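You operate a simulated robot arm through the tools that you are given. There is no shell and no other tool.

You are at the controls of a simulated robot arm. One attempt, no reset.

## Task
Press the yellow-tab sample on to the sample board at the black line and brush it flat.
Fine: Slide its edge to within 4 MM of the line, leaning 3 MM at most, leave no bubble, put the smoothing brush back; the other sample stays. Drop and damage nothing, leave nothing switched on. Set down upright: smoothing brush.

The check looks at the end state, three seconds after you hand in, the way a careful person would. Anything else that was tipped, shoved, dropped, spilled or broken makes it a failure.

## Robot
A 6-joint arm with a two-finger gripper, fixed in place. Base frame: the origin is at the foot of the arm, x ahead of it, y to its left, z up; the work surface is at about z = 760. Lengths are in mm, angles in rad, forces in N, time in s.
It reaches about 1298 mm from its shoulder. Its first joint turns from -2.601 to 2.601 rad. Payload 1.57 kg.
The TCP is the grasp point between the finger pads, 21 mm short of the fingertips. In the tool frame z runs along the fingers and y along their closing line. The gripper opens to 70 mm. The gripper's body begins 50 mm behind the TCP.
Orientation is that of the tool frame in the base frame, as [roll, pitch, yaw] about the fixed x, y, z axes, in that order (R = Rz(yaw) Ry(pitch) Rx(roll)). With the fingers straight down and closing along the base's y, the tool's x points along the base's -x, its y along +y and its z along -z.

## Interface
- The arm moves only by the tool step_arm. Its argument "commands" is text: rows parted by semicolons, each of 7 numbers parted by spaces: the finger opening in mm, from 0 to 70, then the shift along the base's x, y, z in mm, then the turn, a rotation vector about the base's x, y, z in rad. In form: fingers x y z wx wy wz; .... A call has 1 to 20 rows; each row shifts and turns the commanded pose from where the row before left it. Rows are played at 5 a second. More than 50 mm and 0.15 rad between two rows, or a gripper value outside its range, and nothing of the call is played. A pose out of reach is approached as far as the arm can. The call stops where the force on the tool passes 40 N (or 10 N more than at its start, if that is more) or the arm is blocked; 0.2 s more then pass. The fingers move at their own pace and stop on an object; they squeeze with about 26 N. The grip force told is the motor's: it shows also when the fingers shut on nothing. Time passes only in rows, and 0.2 s behind the last, so rows that do not move let the fingers close. It gives the time, the measured TCP pose, the force on the tool (base axes), the opening and the grip force at its end, in the units of the frame above (readings bear some noise), with the torque about the TCP (base axes, N m) and any sound that the robot's microphone picked up, and new pictures: "pictures" is both (left out), scene, wrist or none.
- Cameras (640 x 400 px; columns grow to the right, rows downward): "scene" is fixed at [398.8, -499.2, 1392.2]; the picture's right is [-0.82, 0.57, 0.00], its down [0.45, 0.65, -0.61] and it looks along [-0.35, -0.50, -0.79] (base axes); focal length 241 px, centre (320, 200). "wrist" rides on the gripper at [79, 4, -81] in the tool frame; the picture's right is [-0.05, 1.00, 0.00], its down [-0.67, -0.04, -0.75] and it looks along [-0.74, -0.04, 0.67] (tool axes); focal length 256 px, centre (320, 200). There is no depth. A picture from a camera that has moved, and an enlarged one, comes with that camera's place and axes in the base frame and with its lens.
- move_column(by): slides the trunk up (or, below 0, down) by that many mm; the arm rides with it, the base frame stays. It gives what a move gives, with no picture.
- enlarge(camera, box): a new picture of the part [left, top, right, bottom] of that camera's present view, enlarged. No time passes.
- finish_job(): hands the job in; it is judged then, once.

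Places have to be worked out from the pictures, the camera data and where the tool is seen. Open the gripper and draw the arm clear of the work before you hand the job in, unless the task says otherwise.

The tools are called after "Call:" by a JSON object that holds its "method" and its "body". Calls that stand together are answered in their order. step_arm: Moves the arm, as the interface text tells. Its arguments: {"type":"object","properties":{"commands":{"type":"string"},"pictures":{"type":"string","enum":["both","scene","wrist","none"]}},"required":["commands"]} The other tools are called the same way: move_column (by) slides the trunk up or down; enlarge (camera, box) takes an enlarged picture of a part of a camera's view; finish_job () hands the job in.

At the start:

```text
clock: 0.0
tcp_pos: [43.7, -744.8, 1131.6]
tool_rot: [3.141, 0.0, -3.141]
contact_force: [-1.0, 0.3, -0.6]
moment: [0.04, 0.0, 0.0]
grip_width: 70.0
gripper_force: 0.0
trunk travel left (down, up): [-812.0, 158.0]
```

scene: 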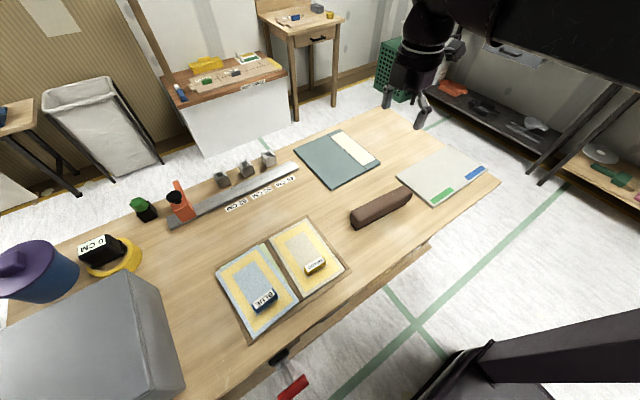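
wrist: 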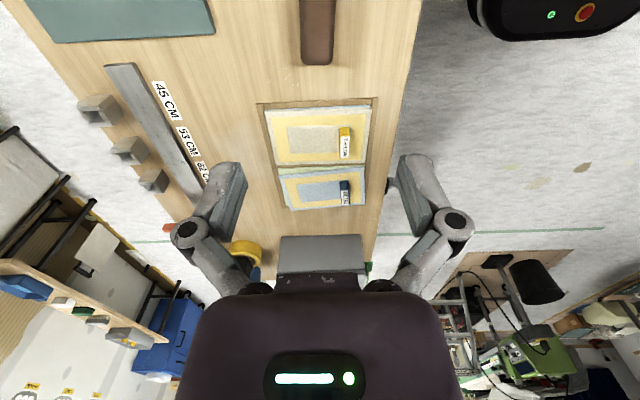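

The pictures show a bench with two framed tabbed samples, a brown brush-like object, boards and a rail. I enlarge several parts to identify each before moving.

Call:
{"method": "enlarge", "body": {"camera": "scene", "box": [200, 200, 360, 300]}}

Call:
{"method": "enlarge", "body": {"camera": "scene", "box": [280, 120, 440, 220]}}

Call:
{"method": "enlarge", "body": {"camera": "scene", "box": [360, 120, 520, 220]}}

Call:
{"method": "enlarge", "body": {"camera": "scene", "box": [150, 140, 310, 240]}}

Call:
{"method": "enlarge", "body": {"camera": "wrist", "box": [240, 80, 400, 220]}}

```text
4.00 times, centred on (280, 250) of scene
camera zoom: at [398.8, -499.2, 1392.2], right [-0.82, 0.57, 0.0], down [0.45, 0.65, -0.61], along [-0.35, -0.5, -0.79], focal length 962 px, centre (480, 0)
```

zoom: 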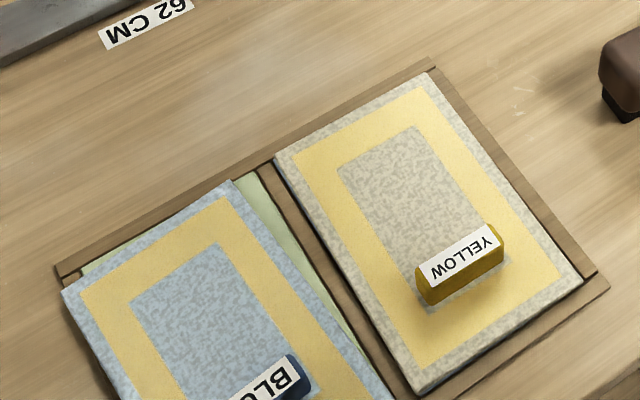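

```text
4.00 times, centred on (360, 170) of scene
camera zoom: at [398.8, -499.2, 1392.2], right [-0.82, 0.57, 0.0], down [0.45, 0.65, -0.61], along [-0.35, -0.5, -0.79], focal length 962 px, centre (160, 320)
```

zoom: 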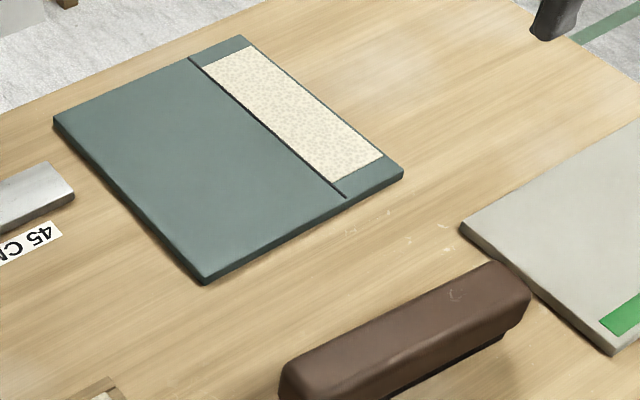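

```text
4.00 times, centred on (440, 170) of scene
camera zoom: at [398.8, -499.2, 1392.2], right [-0.82, 0.57, 0.0], down [0.45, 0.65, -0.61], along [-0.35, -0.5, -0.79], focal length 962 px, centre (-160, 320)
```

zoom: 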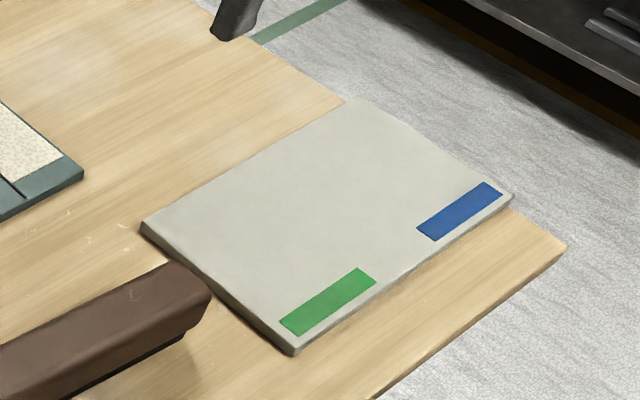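

```text
4.00 times, centred on (230, 190) of scene
camera zoom: at [398.8, -499.2, 1392.2], right [-0.82, 0.57, 0.0], down [0.45, 0.65, -0.61], along [-0.35, -0.5, -0.79], focal length 962 px, centre (680, 240)
```

zoom: 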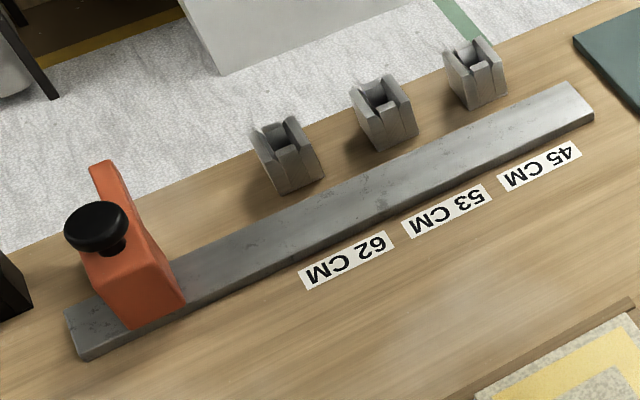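

```text
2.86 times, centred on (320, 150) of wrist
camera zoom: at [-35.9, -741.7, 1212.7], right [0.05, 1.0, 0.0], down [0.67, -0.04, 0.75], along [0.74, -0.04, -0.67], focal length 731 px, centre (320, 343)
```

zoom: 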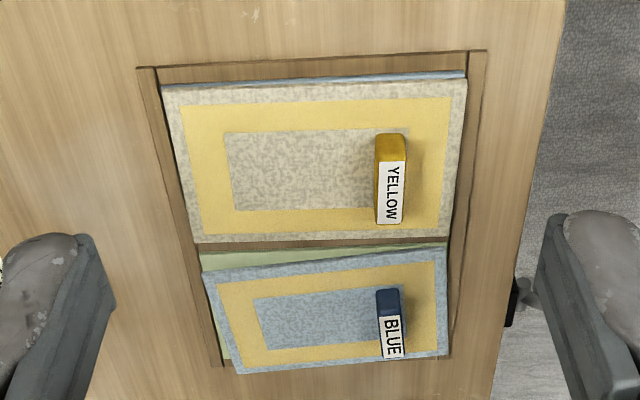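

The teal board carries the black line (about x = -99, parallel to y), with free room toward +x. The yellow sample lies around (265, -760), its tab near (267, -712), and the brush lies along x near (-10, -750). I move to look at the tab up close.

Call:
{"method": "step_arm", "body": {"commands": "70 25 5 -25 0 0 0;70 25 5 -25 0 0 0;70 25 5 -25 0 0 0;70 25 5 -25 0 0 0;70 25 5 -25 0 0 0;70 25 5 -25 0 0 0;70 0 0 0 0 0 0"}}

```text
clock: 1.6
tcp_pos: [191.5, -716.6, 1130.8]
tool_rot: [-3.14, 0.001, -3.141]
contact_force: [0.5, 0.0, 0.4]
moment: [-0.01, -0.01, -0.01]
grip_width: 70.0
gripper_force: 0.0
out of reach, approached as far as the arm can: row 1, 2, 3, 4, 5, 6
trunk travel left (down, up): [-812.0, 158.0]
camera wrist: at [114.3, -712.4, 1212.8], right [0.05, 1.0, 0.0], down [0.67, -0.04, 0.75], along [0.74, -0.04, -0.67], focal length 256 px, centre (320, 200)
```

scene: 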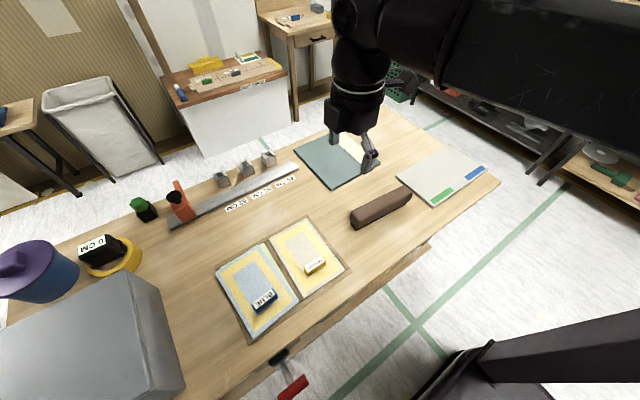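
wrist: 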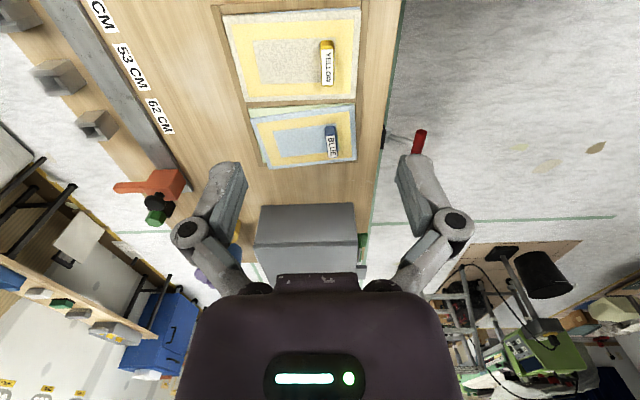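

The arm can't go lower at this trunk height, so I lower the trunk with the arm riding on it; TCP at 1131 leaves ample room for 200 mm.

Call:
{"method": "move_column", "body": {"by": -200}}

```text
clock: 3.8
tcp_pos: [193.2, -715.9, 930.5]
tool_rot: [3.141, 0.0, 3.141]
contact_force: [-0.1, 0.0, 0.4]
moment: [-0.01, 0.06, 0.0]
grip_width: 70.1
gripper_force: 0.1
trunk travel left (down, up): [-612.0, 358.0]
```

TCP is at 930. I raise the arm by 240 so the trunk can come down further, giving headroom to reach the table.

Call:
{"method": "step_arm", "body": {"commands": "70 0 0 40 0 0 0;70 0 0 40 0 0 0;70 0 0 40 0 0 0;70 0 0 40 0 0 0;70 0 0 40 0 0 0;70 0 0 40 0 0 0;70 0 0 0 0 0 0", "pictures": "none"}}

Call:
{"method": "move_column", "body": {"by": -240}}

```text
clock: 5.4
tcp_pos: [193.7, -716.3, 930.5]
tool_rot: [3.141, -0.001, -3.14]
contact_force: [1.0, 0.4, 0.7]
moment: [-0.02, 0.01, -0.03]
grip_width: 69.7
gripper_force: 0.0
out of reach, approached as far as the arm can: row 1, 2, 3, 4, 5, 6
trunk travel left (down, up): [-612.0, 358.0]
```

```text
clock: 7.0
tcp_pos: [192.6, -713.8, 772.5]
tool_rot: [-3.138, 0.003, -3.141]
contact_force: [-4.1, 9.8, 45.6]
moment: [1.26, -0.11, 0.02]
grip_width: 70.3
gripper_force: 0.6
trunk travel left (down, up): [-451.0, 519.0]
stopped: the force on the tool passed its limit at 223 N (the readings are from after the stop); the commanded pose is now the measured one
```

The raise was refused, so the column came down onto the table area with contact; I should have checked between the calls. I back off at once by raising the trunk.

Call:
{"method": "move_column", "body": {"by": 60}}

```text
clock: 8.0
tcp_pos: [192.6, -718.9, 829.9]
tool_rot: [-3.138, 0.003, 3.141]
contact_force: [-0.5, 0.1, -0.6]
moment: [0.01, -0.01, 0.01]
grip_width: 69.8
gripper_force: 0.2
trunk travel left (down, up): [-511.0, 459.0]
```

TCP is now at 830 and free of contact. I play one still row to see what the contact did.

Call:
{"method": "step_arm", "body": {"commands": "70 0 0 0 0 0 0"}}

Call:
{"method": "enlarge", "body": {"camera": "scene", "box": [200, 160, 420, 300]}}

```text
clock: 8.4
tcp_pos: [193.5, -717.3, 829.6]
tool_rot: [-3.137, 0.002, -3.141]
contact_force: [-0.7, 0.7, 0.1]
moment: [-0.01, 0.0, 0.0]
grip_width: 70.0
gripper_force: 0.1
trunk travel left (down, up): [-511.0, 459.0]
camera wrist: at [114.9, -714.0, 911.0], right [0.05, 1.0, 0.0], down [0.66, -0.03, 0.75], along [0.75, -0.04, -0.67], focal length 256 px, centre (320, 200)
```

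scene: 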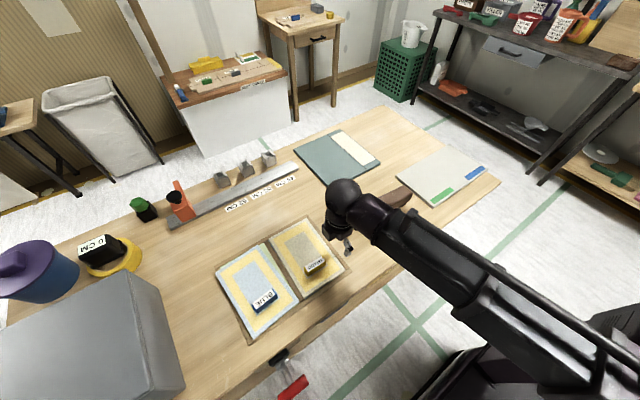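
wrist: 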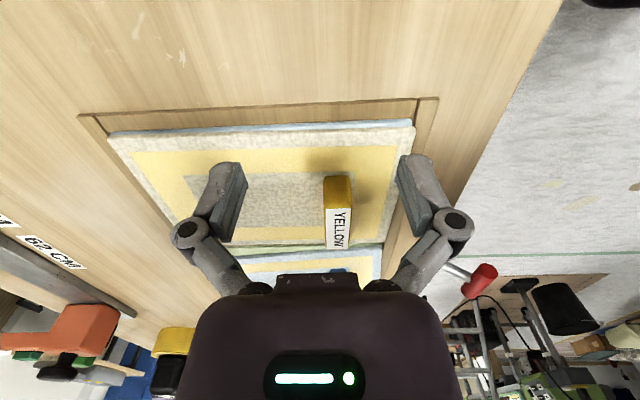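

```text
2.86 times, centred on (310, 230) of scene
camera zoom: at [398.8, -499.2, 1392.2], right [-0.82, 0.57, 0.0], down [0.45, 0.65, -0.61], along [-0.35, -0.5, -0.79], focal length 688 px, centre (349, 114)
```

zoom: 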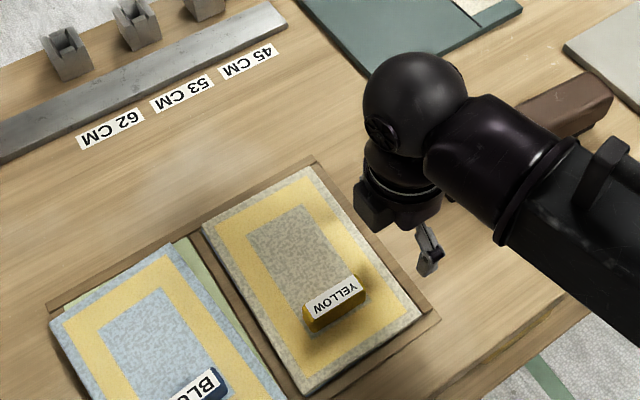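

The tray, samples and rim look unmoved; the fingers came down just outside the tray rim. Now I test whether the arm itself can move vertically with a small raise.

Call:
{"method": "step_arm", "body": {"commands": "70 0 0 20 0 0 0;70 0 0 20 0 0 0;70 0 0 0 0 0 0", "pictures": "none"}}

```text
clock: 9.2
tcp_pos: [193.8, -718.0, 829.9]
tool_rot: [-3.138, 0.001, 3.14]
contact_force: [0.2, 0.3, 0.4]
moment: [0.0, 0.02, 0.02]
grip_width: 70.0
gripper_force: 0.2
out of reach, approached as far as the arm can: row 1, 2
trunk travel left (down, up): [-511.0, 459.0]
```

Upward is refused. I test a small downward shift (worst case TCP 790, still clear).

Call:
{"method": "step_arm", "body": {"commands": "70 0 0 -15 0 0 0;70 0 0 -15 0 0 0;70 0 0 0 0 0 0", "pictures": "none"}}

```text
clock: 10.0
tcp_pos: [194.6, -719.9, 829.1]
tool_rot: [-3.139, 0.001, 3.141]
contact_force: [0.8, -0.4, 0.3]
moment: [0.02, 0.03, -0.02]
grip_width: 70.1
gripper_force: 0.0
out of reach, approached as far as the arm can: row 1, 2
trunk travel left (down, up): [-511.0, 459.0]
```

The arm moves only horizontally; height comes from the column. I undo the leftover +10 command and take a closer look at the tab.

Call:
{"method": "step_arm", "body": {"commands": "70 0 0 -10 0 0 0", "pictures": "none"}}

Call:
{"method": "enlarge", "body": {"camera": "wrist", "box": [220, 100, 460, 260]}}

Call:
{"method": "enlarge", "body": {"camera": "scene", "box": [280, 220, 360, 280]}}

```text
clock: 10.4
tcp_pos: [193.8, -718.1, 829.1]
tool_rot: [-3.138, 0.001, -3.141]
contact_force: [0.0, -0.7, 0.3]
moment: [-0.01, -0.01, 0.0]
grip_width: 70.0
gripper_force: 0.0
out of reach, approached as far as the arm can: row 1
trunk travel left (down, up): [-511.0, 459.0]
```

```text
2.50 times, centred on (340, 180) of wrist
camera zoom: at [114.9, -714.0, 911.0], right [0.05, 1.0, 0.0], down [0.66, -0.03, 0.75], along [0.75, -0.04, -0.67], focal length 640 px, centre (270, 250)
```

zoom: 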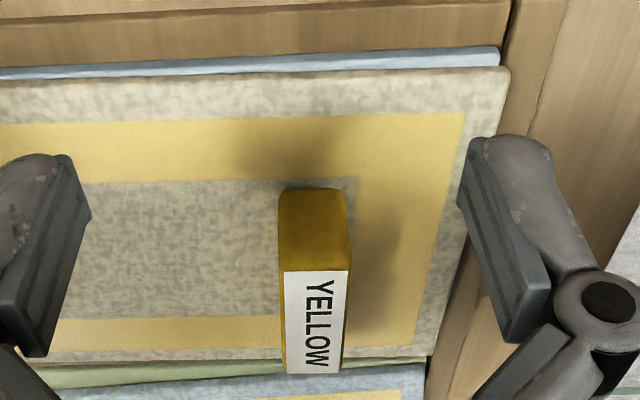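

```text
6.67 times, centred on (320, 250) of scene
camera zoom: at [398.8, -499.2, 1392.2], right [-0.82, 0.57, 0.0], down [0.45, 0.65, -0.61], along [-0.35, -0.5, -0.79], focal length 1604 px, centre (320, -133)
```

zoom: 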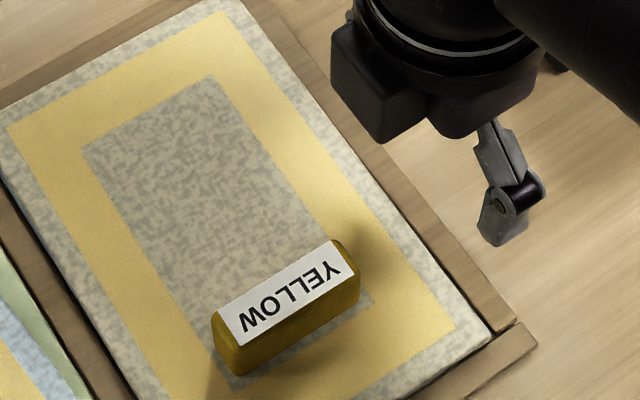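

The tab block spans about x 242–292, y -719..-702, with its top near z 805 and the sample surface near 776. I shift the TCP over the tab centre at about (267, -710.5) with the fingers straddling it.

Call:
{"method": "step_arm", "body": {"commands": "70 25 3 0 0 0 0;70 25 3 0 0 0 0;70 23 1 0 0 0 0;70 0 0 0 0 0 0;70 0 0 0 0 0 0"}}

Call:
{"method": "enlarge", "body": {"camera": "wrist", "box": [200, 80, 440, 230]}}

Call:
{"method": "enlarge", "body": {"camera": "scene", "box": [280, 220, 360, 280]}}

```text
clock: 11.6
tcp_pos: [264.3, -711.0, 828.2]
tool_rot: [-3.14, 0.001, -3.141]
contact_force: [0.5, -0.3, -0.2]
moment: [-0.03, 0.01, 0.02]
grip_width: 69.8
gripper_force: 0.1
trunk travel left (down, up): [-511.0, 459.0]
camera wrist: at [185.8, -706.1, 911.0], right [0.05, 1.0, 0.0], down [0.66, -0.03, 0.75], along [0.75, -0.04, -0.67], focal length 256 px, centre (320, 200)
```

scene: 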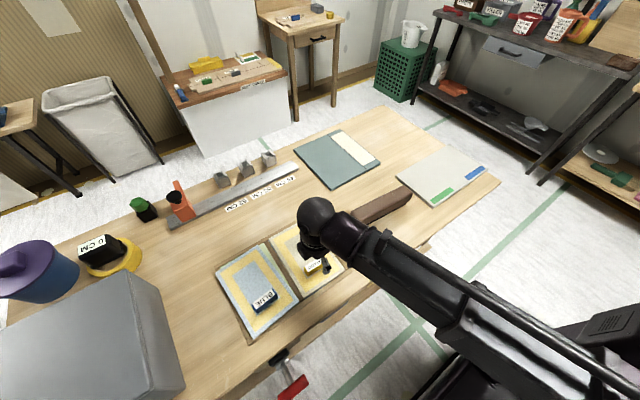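
wrist: 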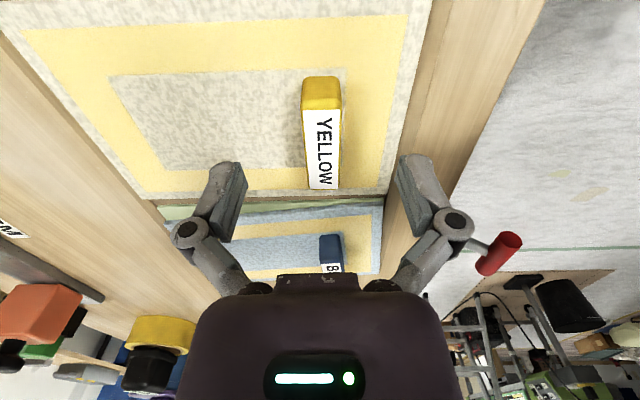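

```text
2.67 times, centred on (320, 155) of wrist
camera zoom: at [185.8, -706.1, 911.0], right [0.05, 1.0, 0.0], down [0.66, -0.03, 0.75], along [0.75, -0.04, -0.67], focal length 683 px, centre (320, 320)
```

zoom: 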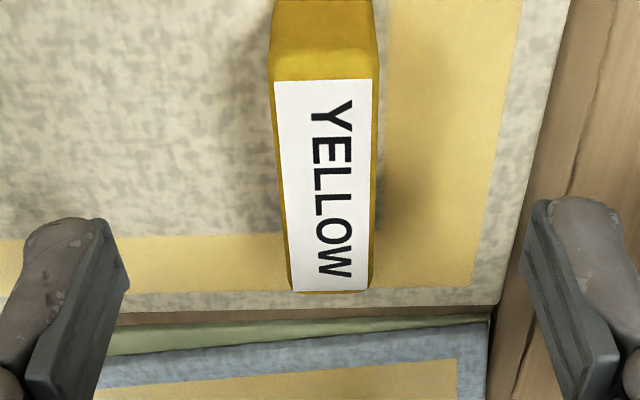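

```text
6.67 times, centred on (320, 250) of scene
camera zoom: at [398.8, -499.2, 1392.2], right [-0.82, 0.57, 0.0], down [0.45, 0.65, -0.61], along [-0.35, -0.5, -0.79], focal length 1604 px, centre (320, -133)
```

zoom: 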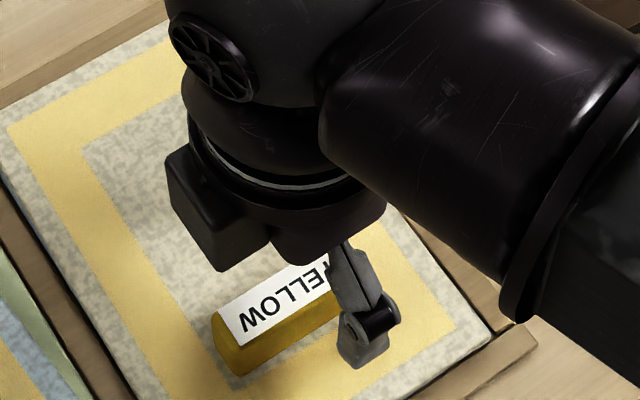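

Tab centre is about (269, -710) and the gripper is nearly over it. I nudge +4/+1 and narrow the fingers to 45 before lowering.

Call:
{"method": "step_arm", "body": {"commands": "45 4 1 0 0 0 0;45 0 0 0 0 0 0;45 0 0 0 0 0 0", "pictures": "wrist"}}

```text
clock: 12.4
tcp_pos: [270.4, -709.5, 829.5]
tool_rot: [-3.138, 0.001, -3.141]
contact_force: [-0.3, 0.3, -0.4]
moment: [0.02, -0.02, -0.01]
grip_width: 44.9
gripper_force: 0.1
trunk travel left (down, up): [-511.0, 459.0]
camera wrist: at [190.4, -705.1, 911.0], right [0.05, 1.0, 0.0], down [0.66, -0.03, 0.75], along [0.75, -0.04, -0.67], focal length 256 px, centre (320, 200)
```

wrist: 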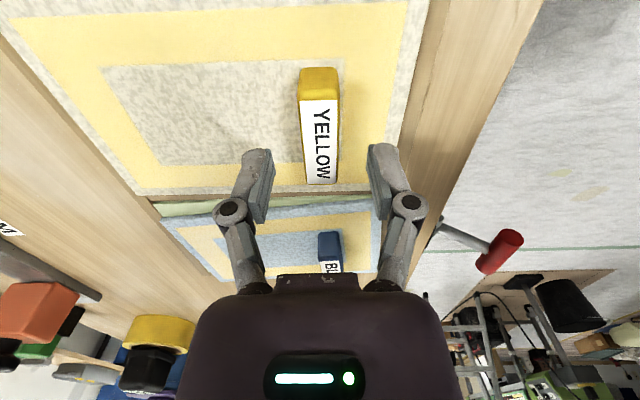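

The fingers straddle the tab well. I lower the column by 25 to put the TCP at about 804.

Call:
{"method": "move_column", "body": {"by": -25}}

```text
clock: 13.1
tcp_pos: [268.6, -708.8, 804.8]
tool_rot: [-3.138, 0.003, -3.141]
contact_force: [0.2, 0.2, 0.6]
moment: [0.0, 0.01, 0.05]
grip_width: 44.9
gripper_force: 0.1
trunk travel left (down, up): [-486.0, 484.0]
```

No contact at 804.8. I close the fingers on the tab.

Call:
{"method": "step_arm", "body": {"commands": "30 0 0 0 0 0 0;15 0 0 0 0 0 0;5 0 0 0 0 0 0;5 0 0 0 0 0 0", "pictures": "both"}}

```text
clock: 14.1
tcp_pos: [269.3, -709.9, 804.6]
tool_rot: [-3.139, 0.002, 3.141]
contact_force: [-0.3, -0.6, 1.6]
moment: [0.01, 0.0, -0.03]
grip_width: 19.1
gripper_force: 27.1
trunk travel left (down, up): [-486.0, 484.0]
camera wrist: at [190.4, -705.0, 886.1], right [0.05, 1.0, 0.0], down [0.66, -0.03, 0.75], along [0.75, -0.04, -0.67], focal length 256 px, centre (320, 200)
```

scene: 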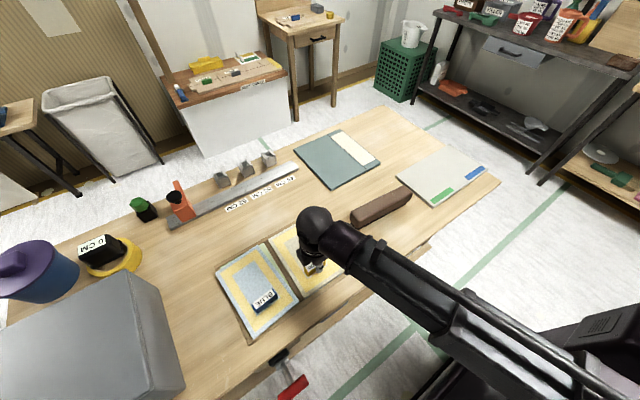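
wrist: 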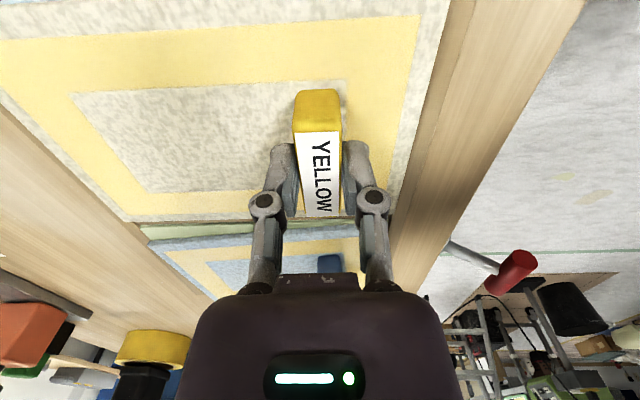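

Grip is firm on the tab (19.1 mm, 27 N). I lift by 30 mm and look at how the sample hangs and what stays in the tray.

Call:
{"method": "move_column", "body": {"by": 30}}

Call:
{"method": "enlarge", "body": {"camera": "scene", "box": [200, 180, 380, 300]}}

Call:
{"method": "enlarge", "body": {"camera": "wrist", "box": [0, 0, 640, 400]}}

```text
clock: 14.8
tcp_pos: [268.3, -708.7, 833.4]
tool_rot: [-3.14, 0.002, -3.141]
contact_force: [-0.5, -0.4, -0.3]
moment: [0.04, -0.01, -0.02]
grip_width: 6.6
gripper_force: 0.5
trunk travel left (down, up): [-516.0, 454.0]
```

```text
3.33 times, centred on (290, 240) of scene
camera zoom: at [398.8, -499.2, 1392.2], right [-0.82, 0.57, 0.0], down [0.45, 0.65, -0.61], along [-0.35, -0.5, -0.79], focal length 802 px, centre (420, 67)
```

zoom: 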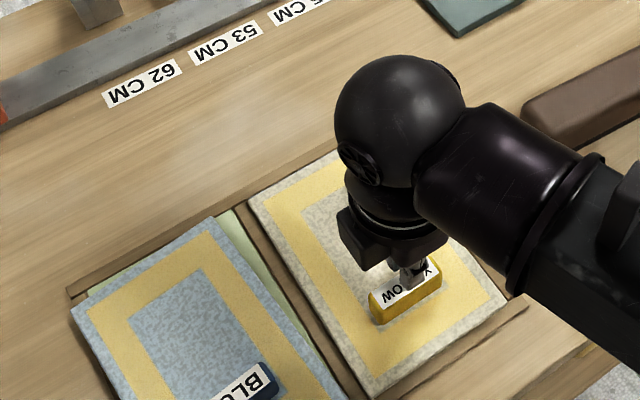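

```text
1.00 times, centred on (320, 200) of wrist (not enlarged: the box is as wide or as high as the picture)
camera zoom: at [190.4, -705.1, 916.0], right [0.05, 1.0, 0.0], down [0.66, -0.03, 0.75], along [0.75, -0.04, -0.67], focal length 256 px, centre (320, 200)
```

zoom: 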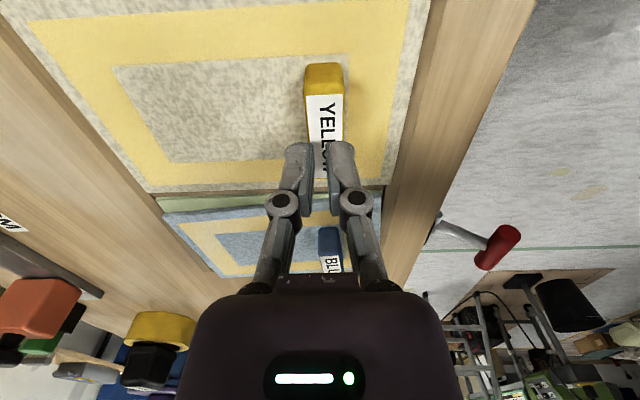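

The fingers slipped off: opening 6.6 and the tab is still in the tray, so the hold was too shallow. I reopen and will go deeper.

Call:
{"method": "step_arm", "body": {"commands": "20 0 0 0 0 0 0;40 0 0 0 0 0 0;40 0 0 0 0 0 0", "pictures": "both"}}

Call:
{"method": "enlarge", "body": {"camera": "wrist", "box": [200, 30, 440, 180]}}

Call:
{"method": "enlarge", "body": {"camera": "scene", "box": [280, 220, 360, 280]}}

```text
clock: 15.6
tcp_pos: [269.8, -708.2, 833.9]
tool_rot: [-3.139, 0.002, 3.141]
contact_force: [-0.6, 0.2, -0.4]
moment: [0.03, -0.02, 0.0]
grip_width: 39.8
gripper_force: 0.0
trunk travel left (down, up): [-516.0, 454.0]
camera wrist: at [190.4, -705.1, 916.0], right [0.05, 1.0, 0.0], down [0.66, -0.03, 0.75], along [0.75, -0.04, -0.67], focal length 256 px, centre (320, 200)
```

scene: 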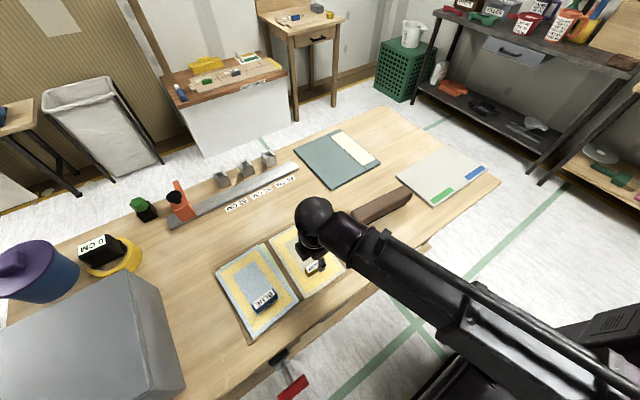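
wrist: 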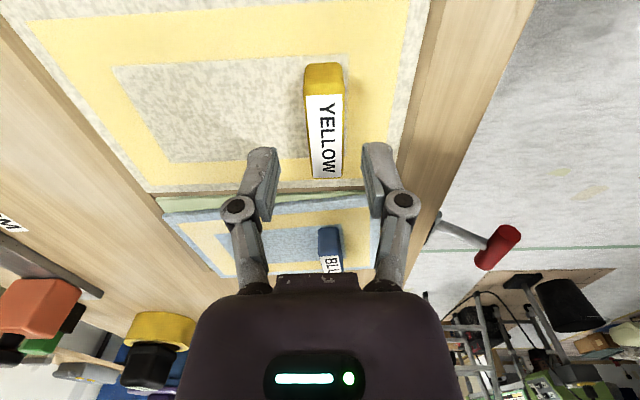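

```text
2.67 times, centred on (320, 105) of wrist
camera zoom: at [190.4, -705.1, 916.0], right [0.05, 1.0, 0.0], down [0.66, -0.03, 0.75], along [0.75, -0.04, -0.67], focal length 683 px, centre (320, 453)
```

zoom: 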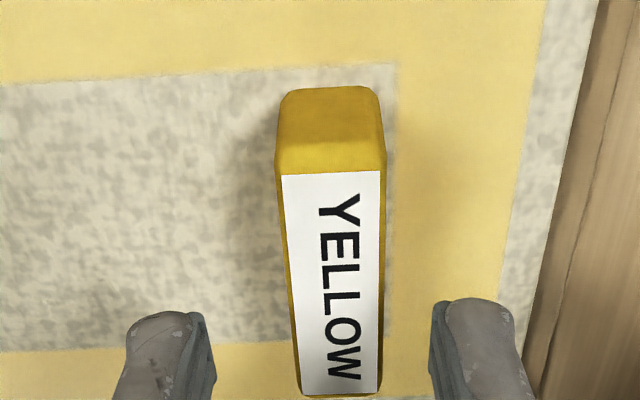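

```text
6.67 times, centred on (320, 250) of scene
camera zoom: at [398.8, -499.2, 1392.2], right [-0.82, 0.57, 0.0], down [0.45, 0.65, -0.61], along [-0.35, -0.5, -0.79], focal length 1604 px, centre (320, -133)
```

zoom: 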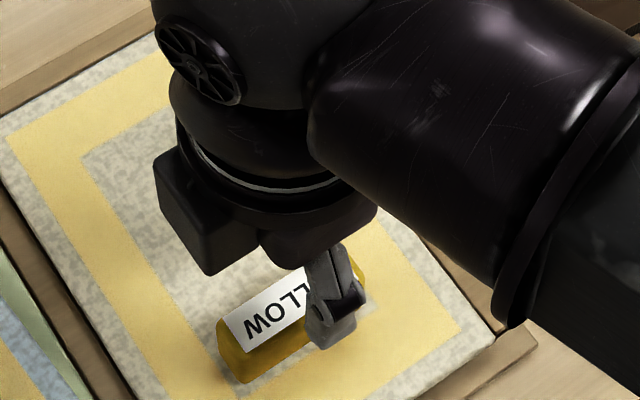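

The sample shifted about +2.6 mm in y from the slip and now sits centred near (268, -706.5), still flat in the tray. I re-centre and lower to about TCP 800.

Call:
{"method": "step_arm", "body": {"commands": "34 -1 2.5 0 0 0 0;34 0 0 0 0 0 0;34 0 0 0 0 0 0", "pictures": "none"}}

Call:
{"method": "move_column", "body": {"by": -33}}

```text
clock: 16.4
tcp_pos: [268.8, -707.1, 835.0]
tool_rot: [-3.139, 0.002, 3.141]
contact_force: [-0.6, -0.7, -0.7]
moment: [-0.02, -0.03, 0.0]
grip_width: 34.1
gripper_force: 0.0
trunk travel left (down, up): [-516.0, 454.0]
```

```text
clock: 17.2
tcp_pos: [267.6, -705.9, 801.2]
tool_rot: [-3.138, 0.002, -3.141]
contact_force: [0.2, -0.3, -0.2]
moment: [0.0, -0.01, -0.01]
grip_width: 34.1
gripper_force: 0.0
trunk travel left (down, up): [-483.0, 487.0]
```

No contact at 801. I step down in 3 mm increments, watching the force, to get the tips just above the sample sheet.

Call:
{"method": "move_column", "body": {"by": -3}}

```text
clock: 17.7
tcp_pos: [268.5, -706.9, 798.0]
tool_rot: [-3.137, 0.004, 3.141]
contact_force: [0.3, 1.0, 0.1]
moment: [-0.02, 0.0, 0.04]
grip_width: 33.9
gripper_force: 0.0
trunk travel left (down, up): [-480.0, 490.0]
```

Call:
{"method": "move_column", "body": {"by": -2}}

```text
clock: 18.3
tcp_pos: [267.8, -706.9, 796.2]
tool_rot: [-3.138, 0.003, -3.139]
contact_force: [-0.4, 0.0, 0.5]
moment: [0.0, -0.01, 0.01]
grip_width: 33.9
gripper_force: 0.0
trunk travel left (down, up): [-478.0, 492.0]
```

TCP 796 and still no contact. I close here and view the grip.

Call:
{"method": "step_arm", "body": {"commands": "20 0 0 0 0 0 0;10 0 0 0 0 0 0;0 0 0 0 0 0 0;0 0 0 0 0 0 0", "pictures": "both"}}

Call:
{"method": "enlarge", "body": {"camera": "wrist", "box": [200, 80, 440, 230]}}

```text
clock: 19.3
tcp_pos: [267.0, -705.5, 796.4]
tool_rot: [-3.138, 0.003, 3.141]
contact_force: [-0.4, 0.2, 0.7]
moment: [0.0, 0.03, 0.03]
grip_width: 19.4
gripper_force: 26.2
trunk travel left (down, up): [-478.0, 492.0]
camera wrist: at [189.4, -702.3, 878.1], right [0.05, 1.0, 0.0], down [0.66, -0.03, 0.75], along [0.75, -0.04, -0.67], focal length 256 px, centre (320, 200)
```

scene: 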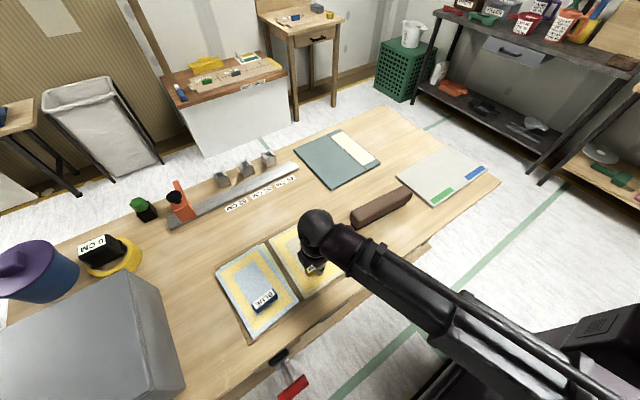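
wrist: 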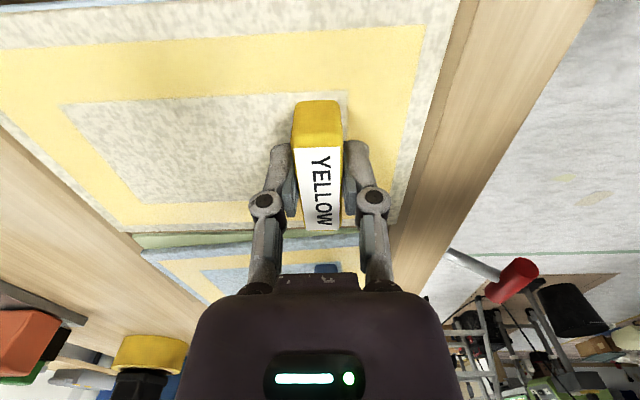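

```text
2.67 times, centred on (320, 155) of wrist
camera zoom: at [189.4, -702.3, 878.1], right [0.05, 1.0, 0.0], down [0.66, -0.03, 0.75], along [0.75, -0.04, -0.67], focal length 683 px, centre (320, 320)
```

zoom: 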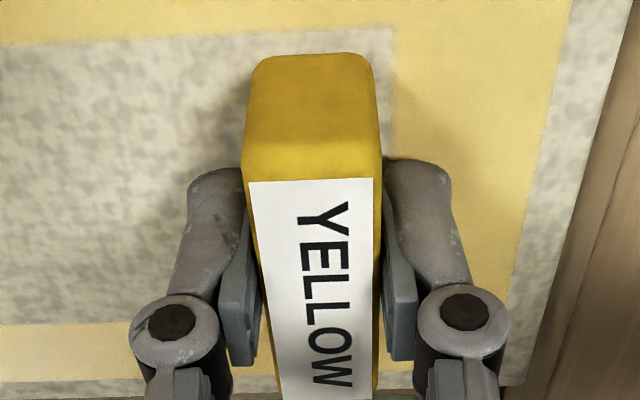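

Now the pads sit well down the tab (19.4 mm, 26 N). I lift just 6 mm and check the opening.

Call:
{"method": "move_column", "body": {"by": 6}}

Call:
{"method": "enlarge", "body": {"camera": "wrist", "box": [100, 0, 500, 250]}}

Call:
{"method": "enlarge", "body": {"camera": "scene", "box": [200, 180, 380, 300]}}

```text
clock: 19.8
tcp_pos: [268.2, -707.8, 802.6]
tool_rot: [-3.14, 0.001, 3.141]
contact_force: [-0.5, -0.7, -0.8]
moment: [0.05, 0.0, -0.01]
grip_width: 19.3
gripper_force: 26.0
trunk travel left (down, up): [-484.0, 486.0]
```

```text
1.60 times, centred on (300, 125) of wrist
camera zoom: at [189.4, -702.4, 884.0], right [0.05, 1.0, 0.0], down [0.66, -0.03, 0.75], along [0.75, -0.04, -0.67], focal length 410 px, centre (352, 320)
```

zoom: 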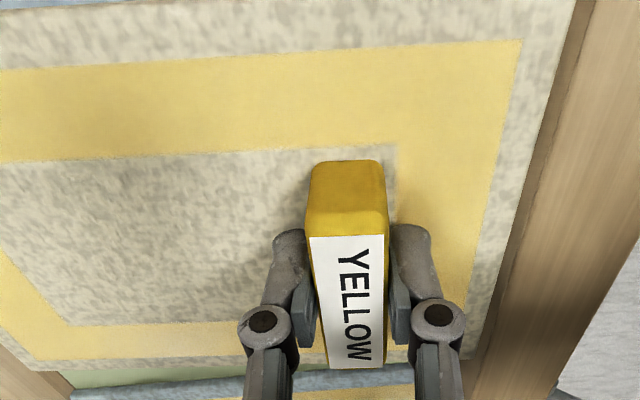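

```text
3.33 times, centred on (290, 240) of scene
camera zoom: at [398.8, -499.2, 1392.2], right [-0.82, 0.57, 0.0], down [0.45, 0.65, -0.61], along [-0.35, -0.5, -0.79], focal length 802 px, centre (420, 67)
```

zoom: 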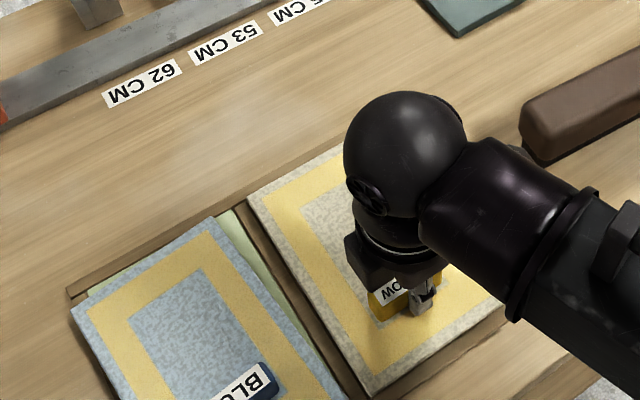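

The hold is steady at 19.3 mm. I continue with a 14 mm lift.

Call:
{"method": "move_column", "body": {"by": 14}}

Call:
{"method": "enlarge", "body": {"camera": "wrist", "box": [0, 0, 640, 400]}}

Call:
{"method": "enlarge", "body": {"camera": "scene", "box": [200, 180, 380, 300]}}

```text
clock: 20.4
tcp_pos: [268.4, -706.0, 817.1]
tool_rot: [-3.137, 0.001, -3.141]
contact_force: [0.1, 0.0, -1.0]
moment: [0.05, 0.02, 0.0]
grip_width: 19.3
gripper_force: 26.4
trunk travel left (down, up): [-498.0, 472.0]
```

```text
1.00 times, centred on (320, 200) of wrist (not enlarged: the box is as wide or as high as the picture)
camera zoom: at [189.4, -702.4, 898.0], right [0.05, 1.0, 0.0], down [0.66, -0.03, 0.75], along [0.75, -0.04, -0.67], focal length 256 px, centre (320, 200)
```

zoom: 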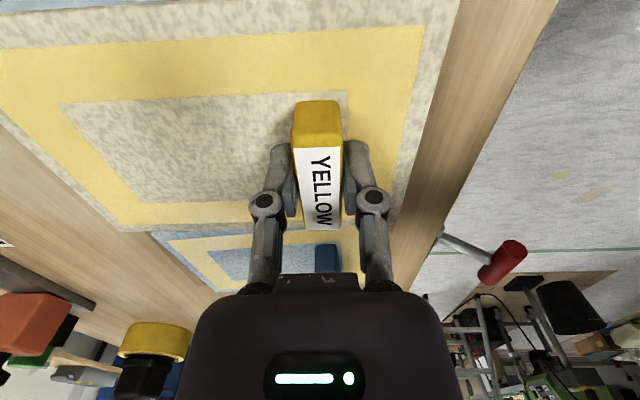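

```text
3.33 times, centred on (290, 240) of scene
camera zoom: at [398.8, -499.2, 1392.2], right [-0.82, 0.57, 0.0], down [0.45, 0.65, -0.61], along [-0.35, -0.5, -0.79], focal length 802 px, centre (420, 67)
```

zoom: 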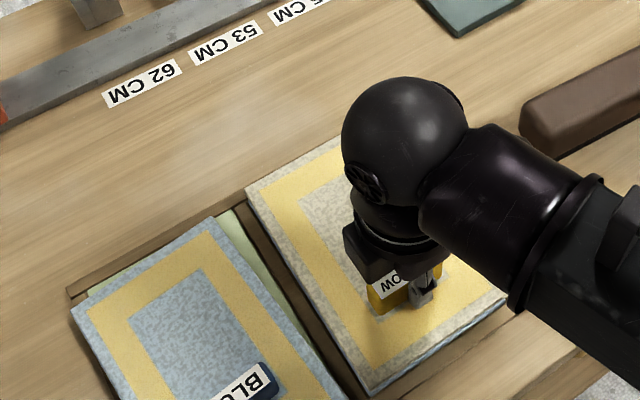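

The sample lifts cleanly and level. I raise another 60 mm for clearance over the brush and rail.

Call:
{"method": "move_column", "body": {"by": 60}}

```text
clock: 21.4
tcp_pos: [267.6, -706.9, 876.0]
tool_rot: [-3.139, 0.0, 3.14]
contact_force: [0.0, 0.6, -1.3]
moment: [0.05, 0.02, -0.01]
grip_width: 19.5
gripper_force: 25.4
trunk travel left (down, up): [-558.0, 412.0]
```

Holding at 19.5 mm, 876 high. I carry it gently toward the board, TCP target about (-20, -984), which would leave the sample's edge roughly 15 mm short of the line.

Call:
{"method": "step_arm", "body": {"commands": "0 -8 -8 0 0 0 0;0 -16 -15 0 0 0 0;0 -18 -17 0 0 0 0;0 -18 -17 0 0 0 0;0 -18 -17 0 0 0 0;0 -18 -17 0 0 0 0;0 -18 -17 0 0 0 0;0 -18 -17 0 0 0 0;0 -18 -17 0 0 0 0;0 -18 -17 0 0 0 0;0 -18 -17 0 0 0 0;0 -18 -17 0 0 0 0;0 -18 -17 0 0 0 0;0 -18 -17 0 0 0 0;0 -18 -17 0 0 0 0;0 -18 -17 0 0 0 0;0 -12 -13 0 0 0 0;0 -4 -4 0 0 0 0;0 0 0 0 0 0 0"}}

Call:
{"method": "enlarge", "body": {"camera": "scene", "box": [260, 100, 440, 220]}}

```text
clock: 25.4
tcp_pos: [-23.2, -984.6, 876.9]
tool_rot: [-3.138, 0.0, 3.141]
contact_force: [-1.1, -0.2, -0.9]
moment: [0.03, 0.0, -0.02]
grip_width: 19.4
gripper_force: 25.7
trunk travel left (down, up): [-558.0, 412.0]
camera wrist: at [-101.8, -980.5, 957.9], right [0.05, 1.0, 0.0], down [0.66, -0.03, 0.75], along [0.75, -0.04, -0.67], focal length 256 px, centre (320, 200)
```

scene: 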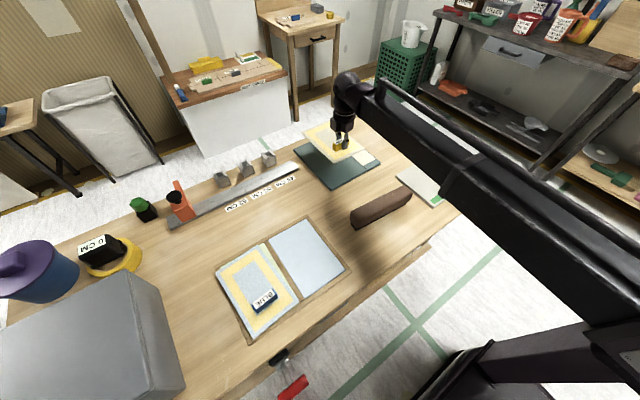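
wrist: 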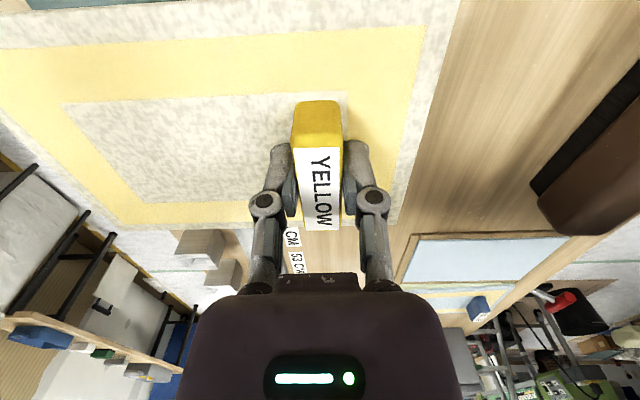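

```text
3.33 times, centred on (350, 160) of scene
camera zoom: at [398.8, -499.2, 1392.2], right [-0.82, 0.57, 0.0], down [0.45, 0.65, -0.61], along [-0.35, -0.5, -0.79], focal length 802 px, centre (220, 333)
```

zoom: 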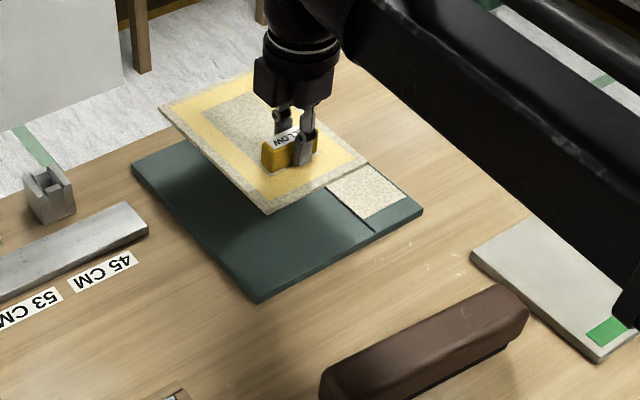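

The sample is level, edge at about x = -84, y from -933 to -1131, well inside the board. I lower to hover about 15 mm above the board for a finer comparison with the line.

Call:
{"method": "move_column", "body": {"by": -61}}

Call:
{"method": "enlarge", "body": {"camera": "scene", "box": [280, 120, 400, 200]}}

Call:
{"method": "enlarge", "body": {"camera": "wrist", "box": [0, 0, 640, 400]}}

```text
clock: 26.4
tcp_pos: [-23.3, -984.7, 815.5]
tool_rot: [-3.139, 0.001, 3.141]
contact_force: [0.7, -0.3, -0.7]
moment: [0.02, 0.03, -0.02]
grip_width: 19.1
gripper_force: 25.6
trunk travel left (down, up): [-497.0, 473.0]
```

```text
5.00 times, centred on (340, 160) of scene
camera zoom: at [398.8, -499.2, 1392.2], right [-0.82, 0.57, 0.0], down [0.45, 0.65, -0.61], along [-0.35, -0.5, -0.79], focal length 1203 px, centre (220, 400)
```

zoom: 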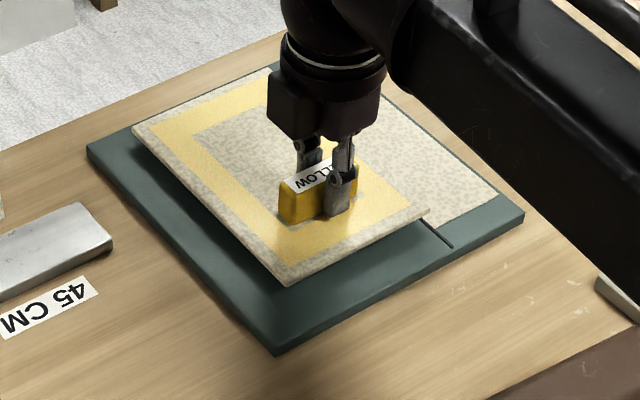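

```text
1.00 times, centred on (320, 200) of wrist (not enlarged: the box is as wide or as high as the picture)
camera zoom: at [-101.7, -980.4, 896.9], right [0.05, 1.0, 0.0], down [0.66, -0.03, 0.75], along [0.75, -0.04, -0.67], focal length 256 px, centre (320, 200)
```

zoom: 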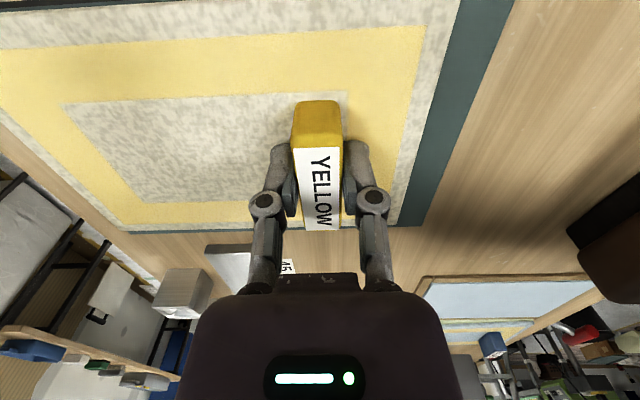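

The edge hovers just short of the line's near end. I enlarge that spot further, plus the far end.

Call:
{"method": "enlarge", "body": {"camera": "scene", "box": [350, 145, 390, 175]}}

Call:
{"method": "enlarge", "body": {"camera": "scene", "box": [300, 120, 360, 160]}}

Call:
{"method": "enlarge", "body": {"camera": "wrist", "box": [0, 0, 480, 60]}}

```text
13.33 times, centred on (370, 160) of scene
camera zoom: at [398.8, -499.2, 1392.2], right [-0.82, 0.57, 0.0], down [0.45, 0.65, -0.61], along [-0.35, -0.5, -0.79], focal length 3208 px, centre (-347, 733)
```

zoom: 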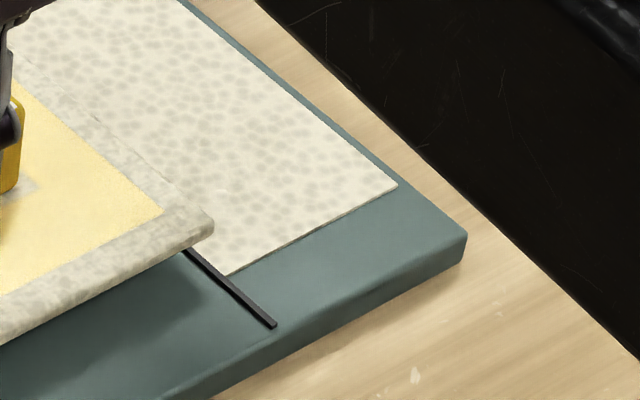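

```text
10.00 times, centred on (330, 140) of scene
camera zoom: at [398.8, -499.2, 1392.2], right [-0.82, 0.57, 0.0], down [0.45, 0.65, -0.61], along [-0.35, -0.5, -0.79], focal length 2406 px, centre (220, 800)
```

zoom: 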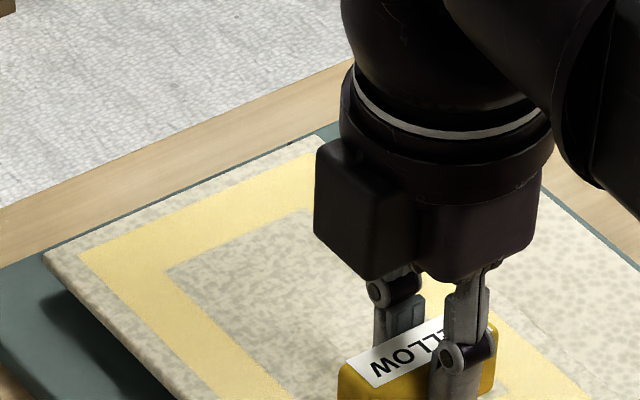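

```text
1.33 times, centred on (240, 30) of wrist
camera zoom: at [-101.7, -980.4, 896.9], right [0.05, 1.0, 0.0], down [0.66, -0.03, 0.75], along [0.75, -0.04, -0.67], focal length 341 px, centre (427, 427)
```

zoom: 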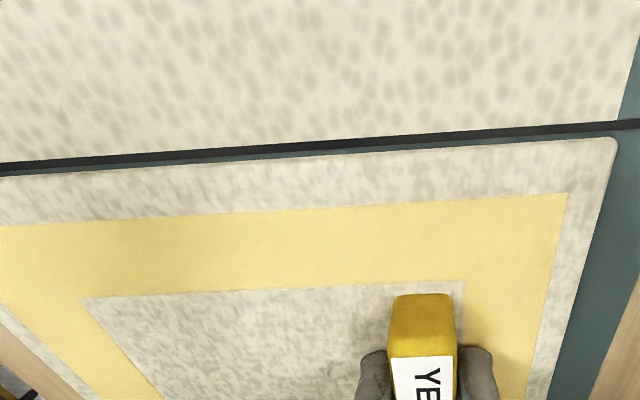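

The wrist zoom (which extends past the frame) shows the line and the sample edge nearly parallel; combining cameras, the board top is near z 780 and the line spans x ≈ -85.6..-82.8, with the edge currently at about -84.6. I back off 8 mm in +x before lowering.

Call:
{"method": "step_arm", "body": {"commands": "0 4 0 0 0 0 0;0 4 0 0 0 0 0;0 0 0 0 0 0 0;0 0 0 0 0 0 0", "pictures": "none"}}

Call:
{"method": "move_column", "body": {"by": -5}}

Call:
{"method": "enlarge", "body": {"camera": "wrist", "box": [0, -40, 480, 60]}}

Call:
{"method": "enlarge", "body": {"camera": "scene", "box": [320, 145, 400, 205]}}

```text
clock: 27.4
tcp_pos: [-15.8, -985.1, 814.6]
tool_rot: [-3.137, 0.002, 3.141]
contact_force: [-0.5, 0.1, -1.0]
moment: [0.06, -0.01, -0.01]
grip_width: 19.3
gripper_force: 26.1
trunk travel left (down, up): [-497.0, 473.0]
```

```text
clock: 28.0
tcp_pos: [-15.7, -984.4, 811.3]
tool_rot: [-3.137, 0.001, 3.141]
contact_force: [-0.2, -1.0, -1.0]
moment: [0.07, 0.0, 0.01]
grip_width: 19.2
gripper_force: 25.9
trunk travel left (down, up): [-492.0, 478.0]
```

```text
refused: -40 is not a number from 0 to 400
```

```text
6.67 times, centred on (360, 175) of scene
camera zoom: at [398.8, -499.2, 1392.2], right [-0.82, 0.57, 0.0], down [0.45, 0.65, -0.61], along [-0.35, -0.5, -0.79], focal length 1604 px, centre (53, 367)
```

zoom: 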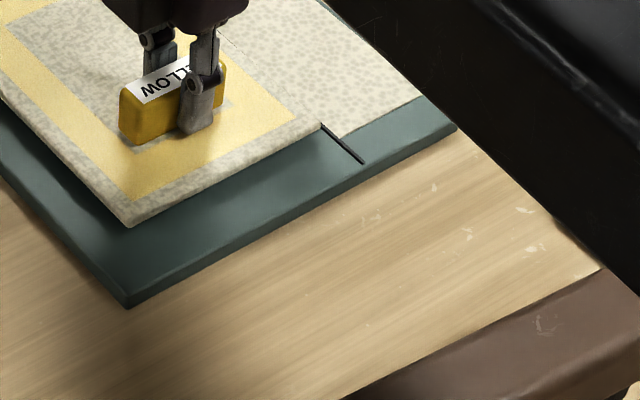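

Still hovering (about 4 mm over the board). I take the wrist view and step down 3.

Call:
{"method": "move_column", "body": {"by": -3}}

Call:
{"method": "enlarge", "body": {"camera": "wrist", "box": [0, 0, 480, 4]}}

Call:
{"method": "enlarge", "body": {"camera": "scene", "box": [320, 145, 380, 185]}}

```text
clock: 28.5
tcp_pos: [-16.1, -985.2, 806.2]
tool_rot: [-3.138, 0.004, 3.141]
contact_force: [0.7, -0.1, -0.7]
moment: [0.02, 0.0, 0.01]
grip_width: 19.3
gripper_force: 25.6
trunk travel left (down, up): [-489.0, 481.0]
```

```text
1.33 times, centred on (240, 2) of wrist
camera zoom: at [-94.3, -981.2, 888.9], right [0.05, 1.0, 0.0], down [0.66, -0.03, 0.75], along [0.75, -0.04, -0.67], focal length 341 px, centre (427, 464)
```

zoom: 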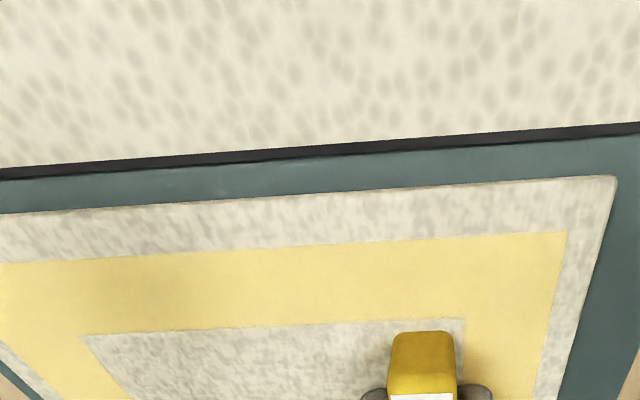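

```text
10.00 times, centred on (350, 165) of scene
camera zoom: at [398.8, -499.2, 1392.2], right [-0.82, 0.57, 0.0], down [0.45, 0.65, -0.61], along [-0.35, -0.5, -0.79], focal length 2406 px, centre (20, 550)
```

zoom: 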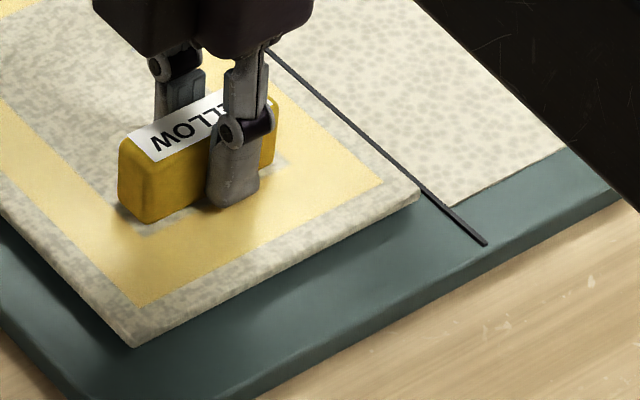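

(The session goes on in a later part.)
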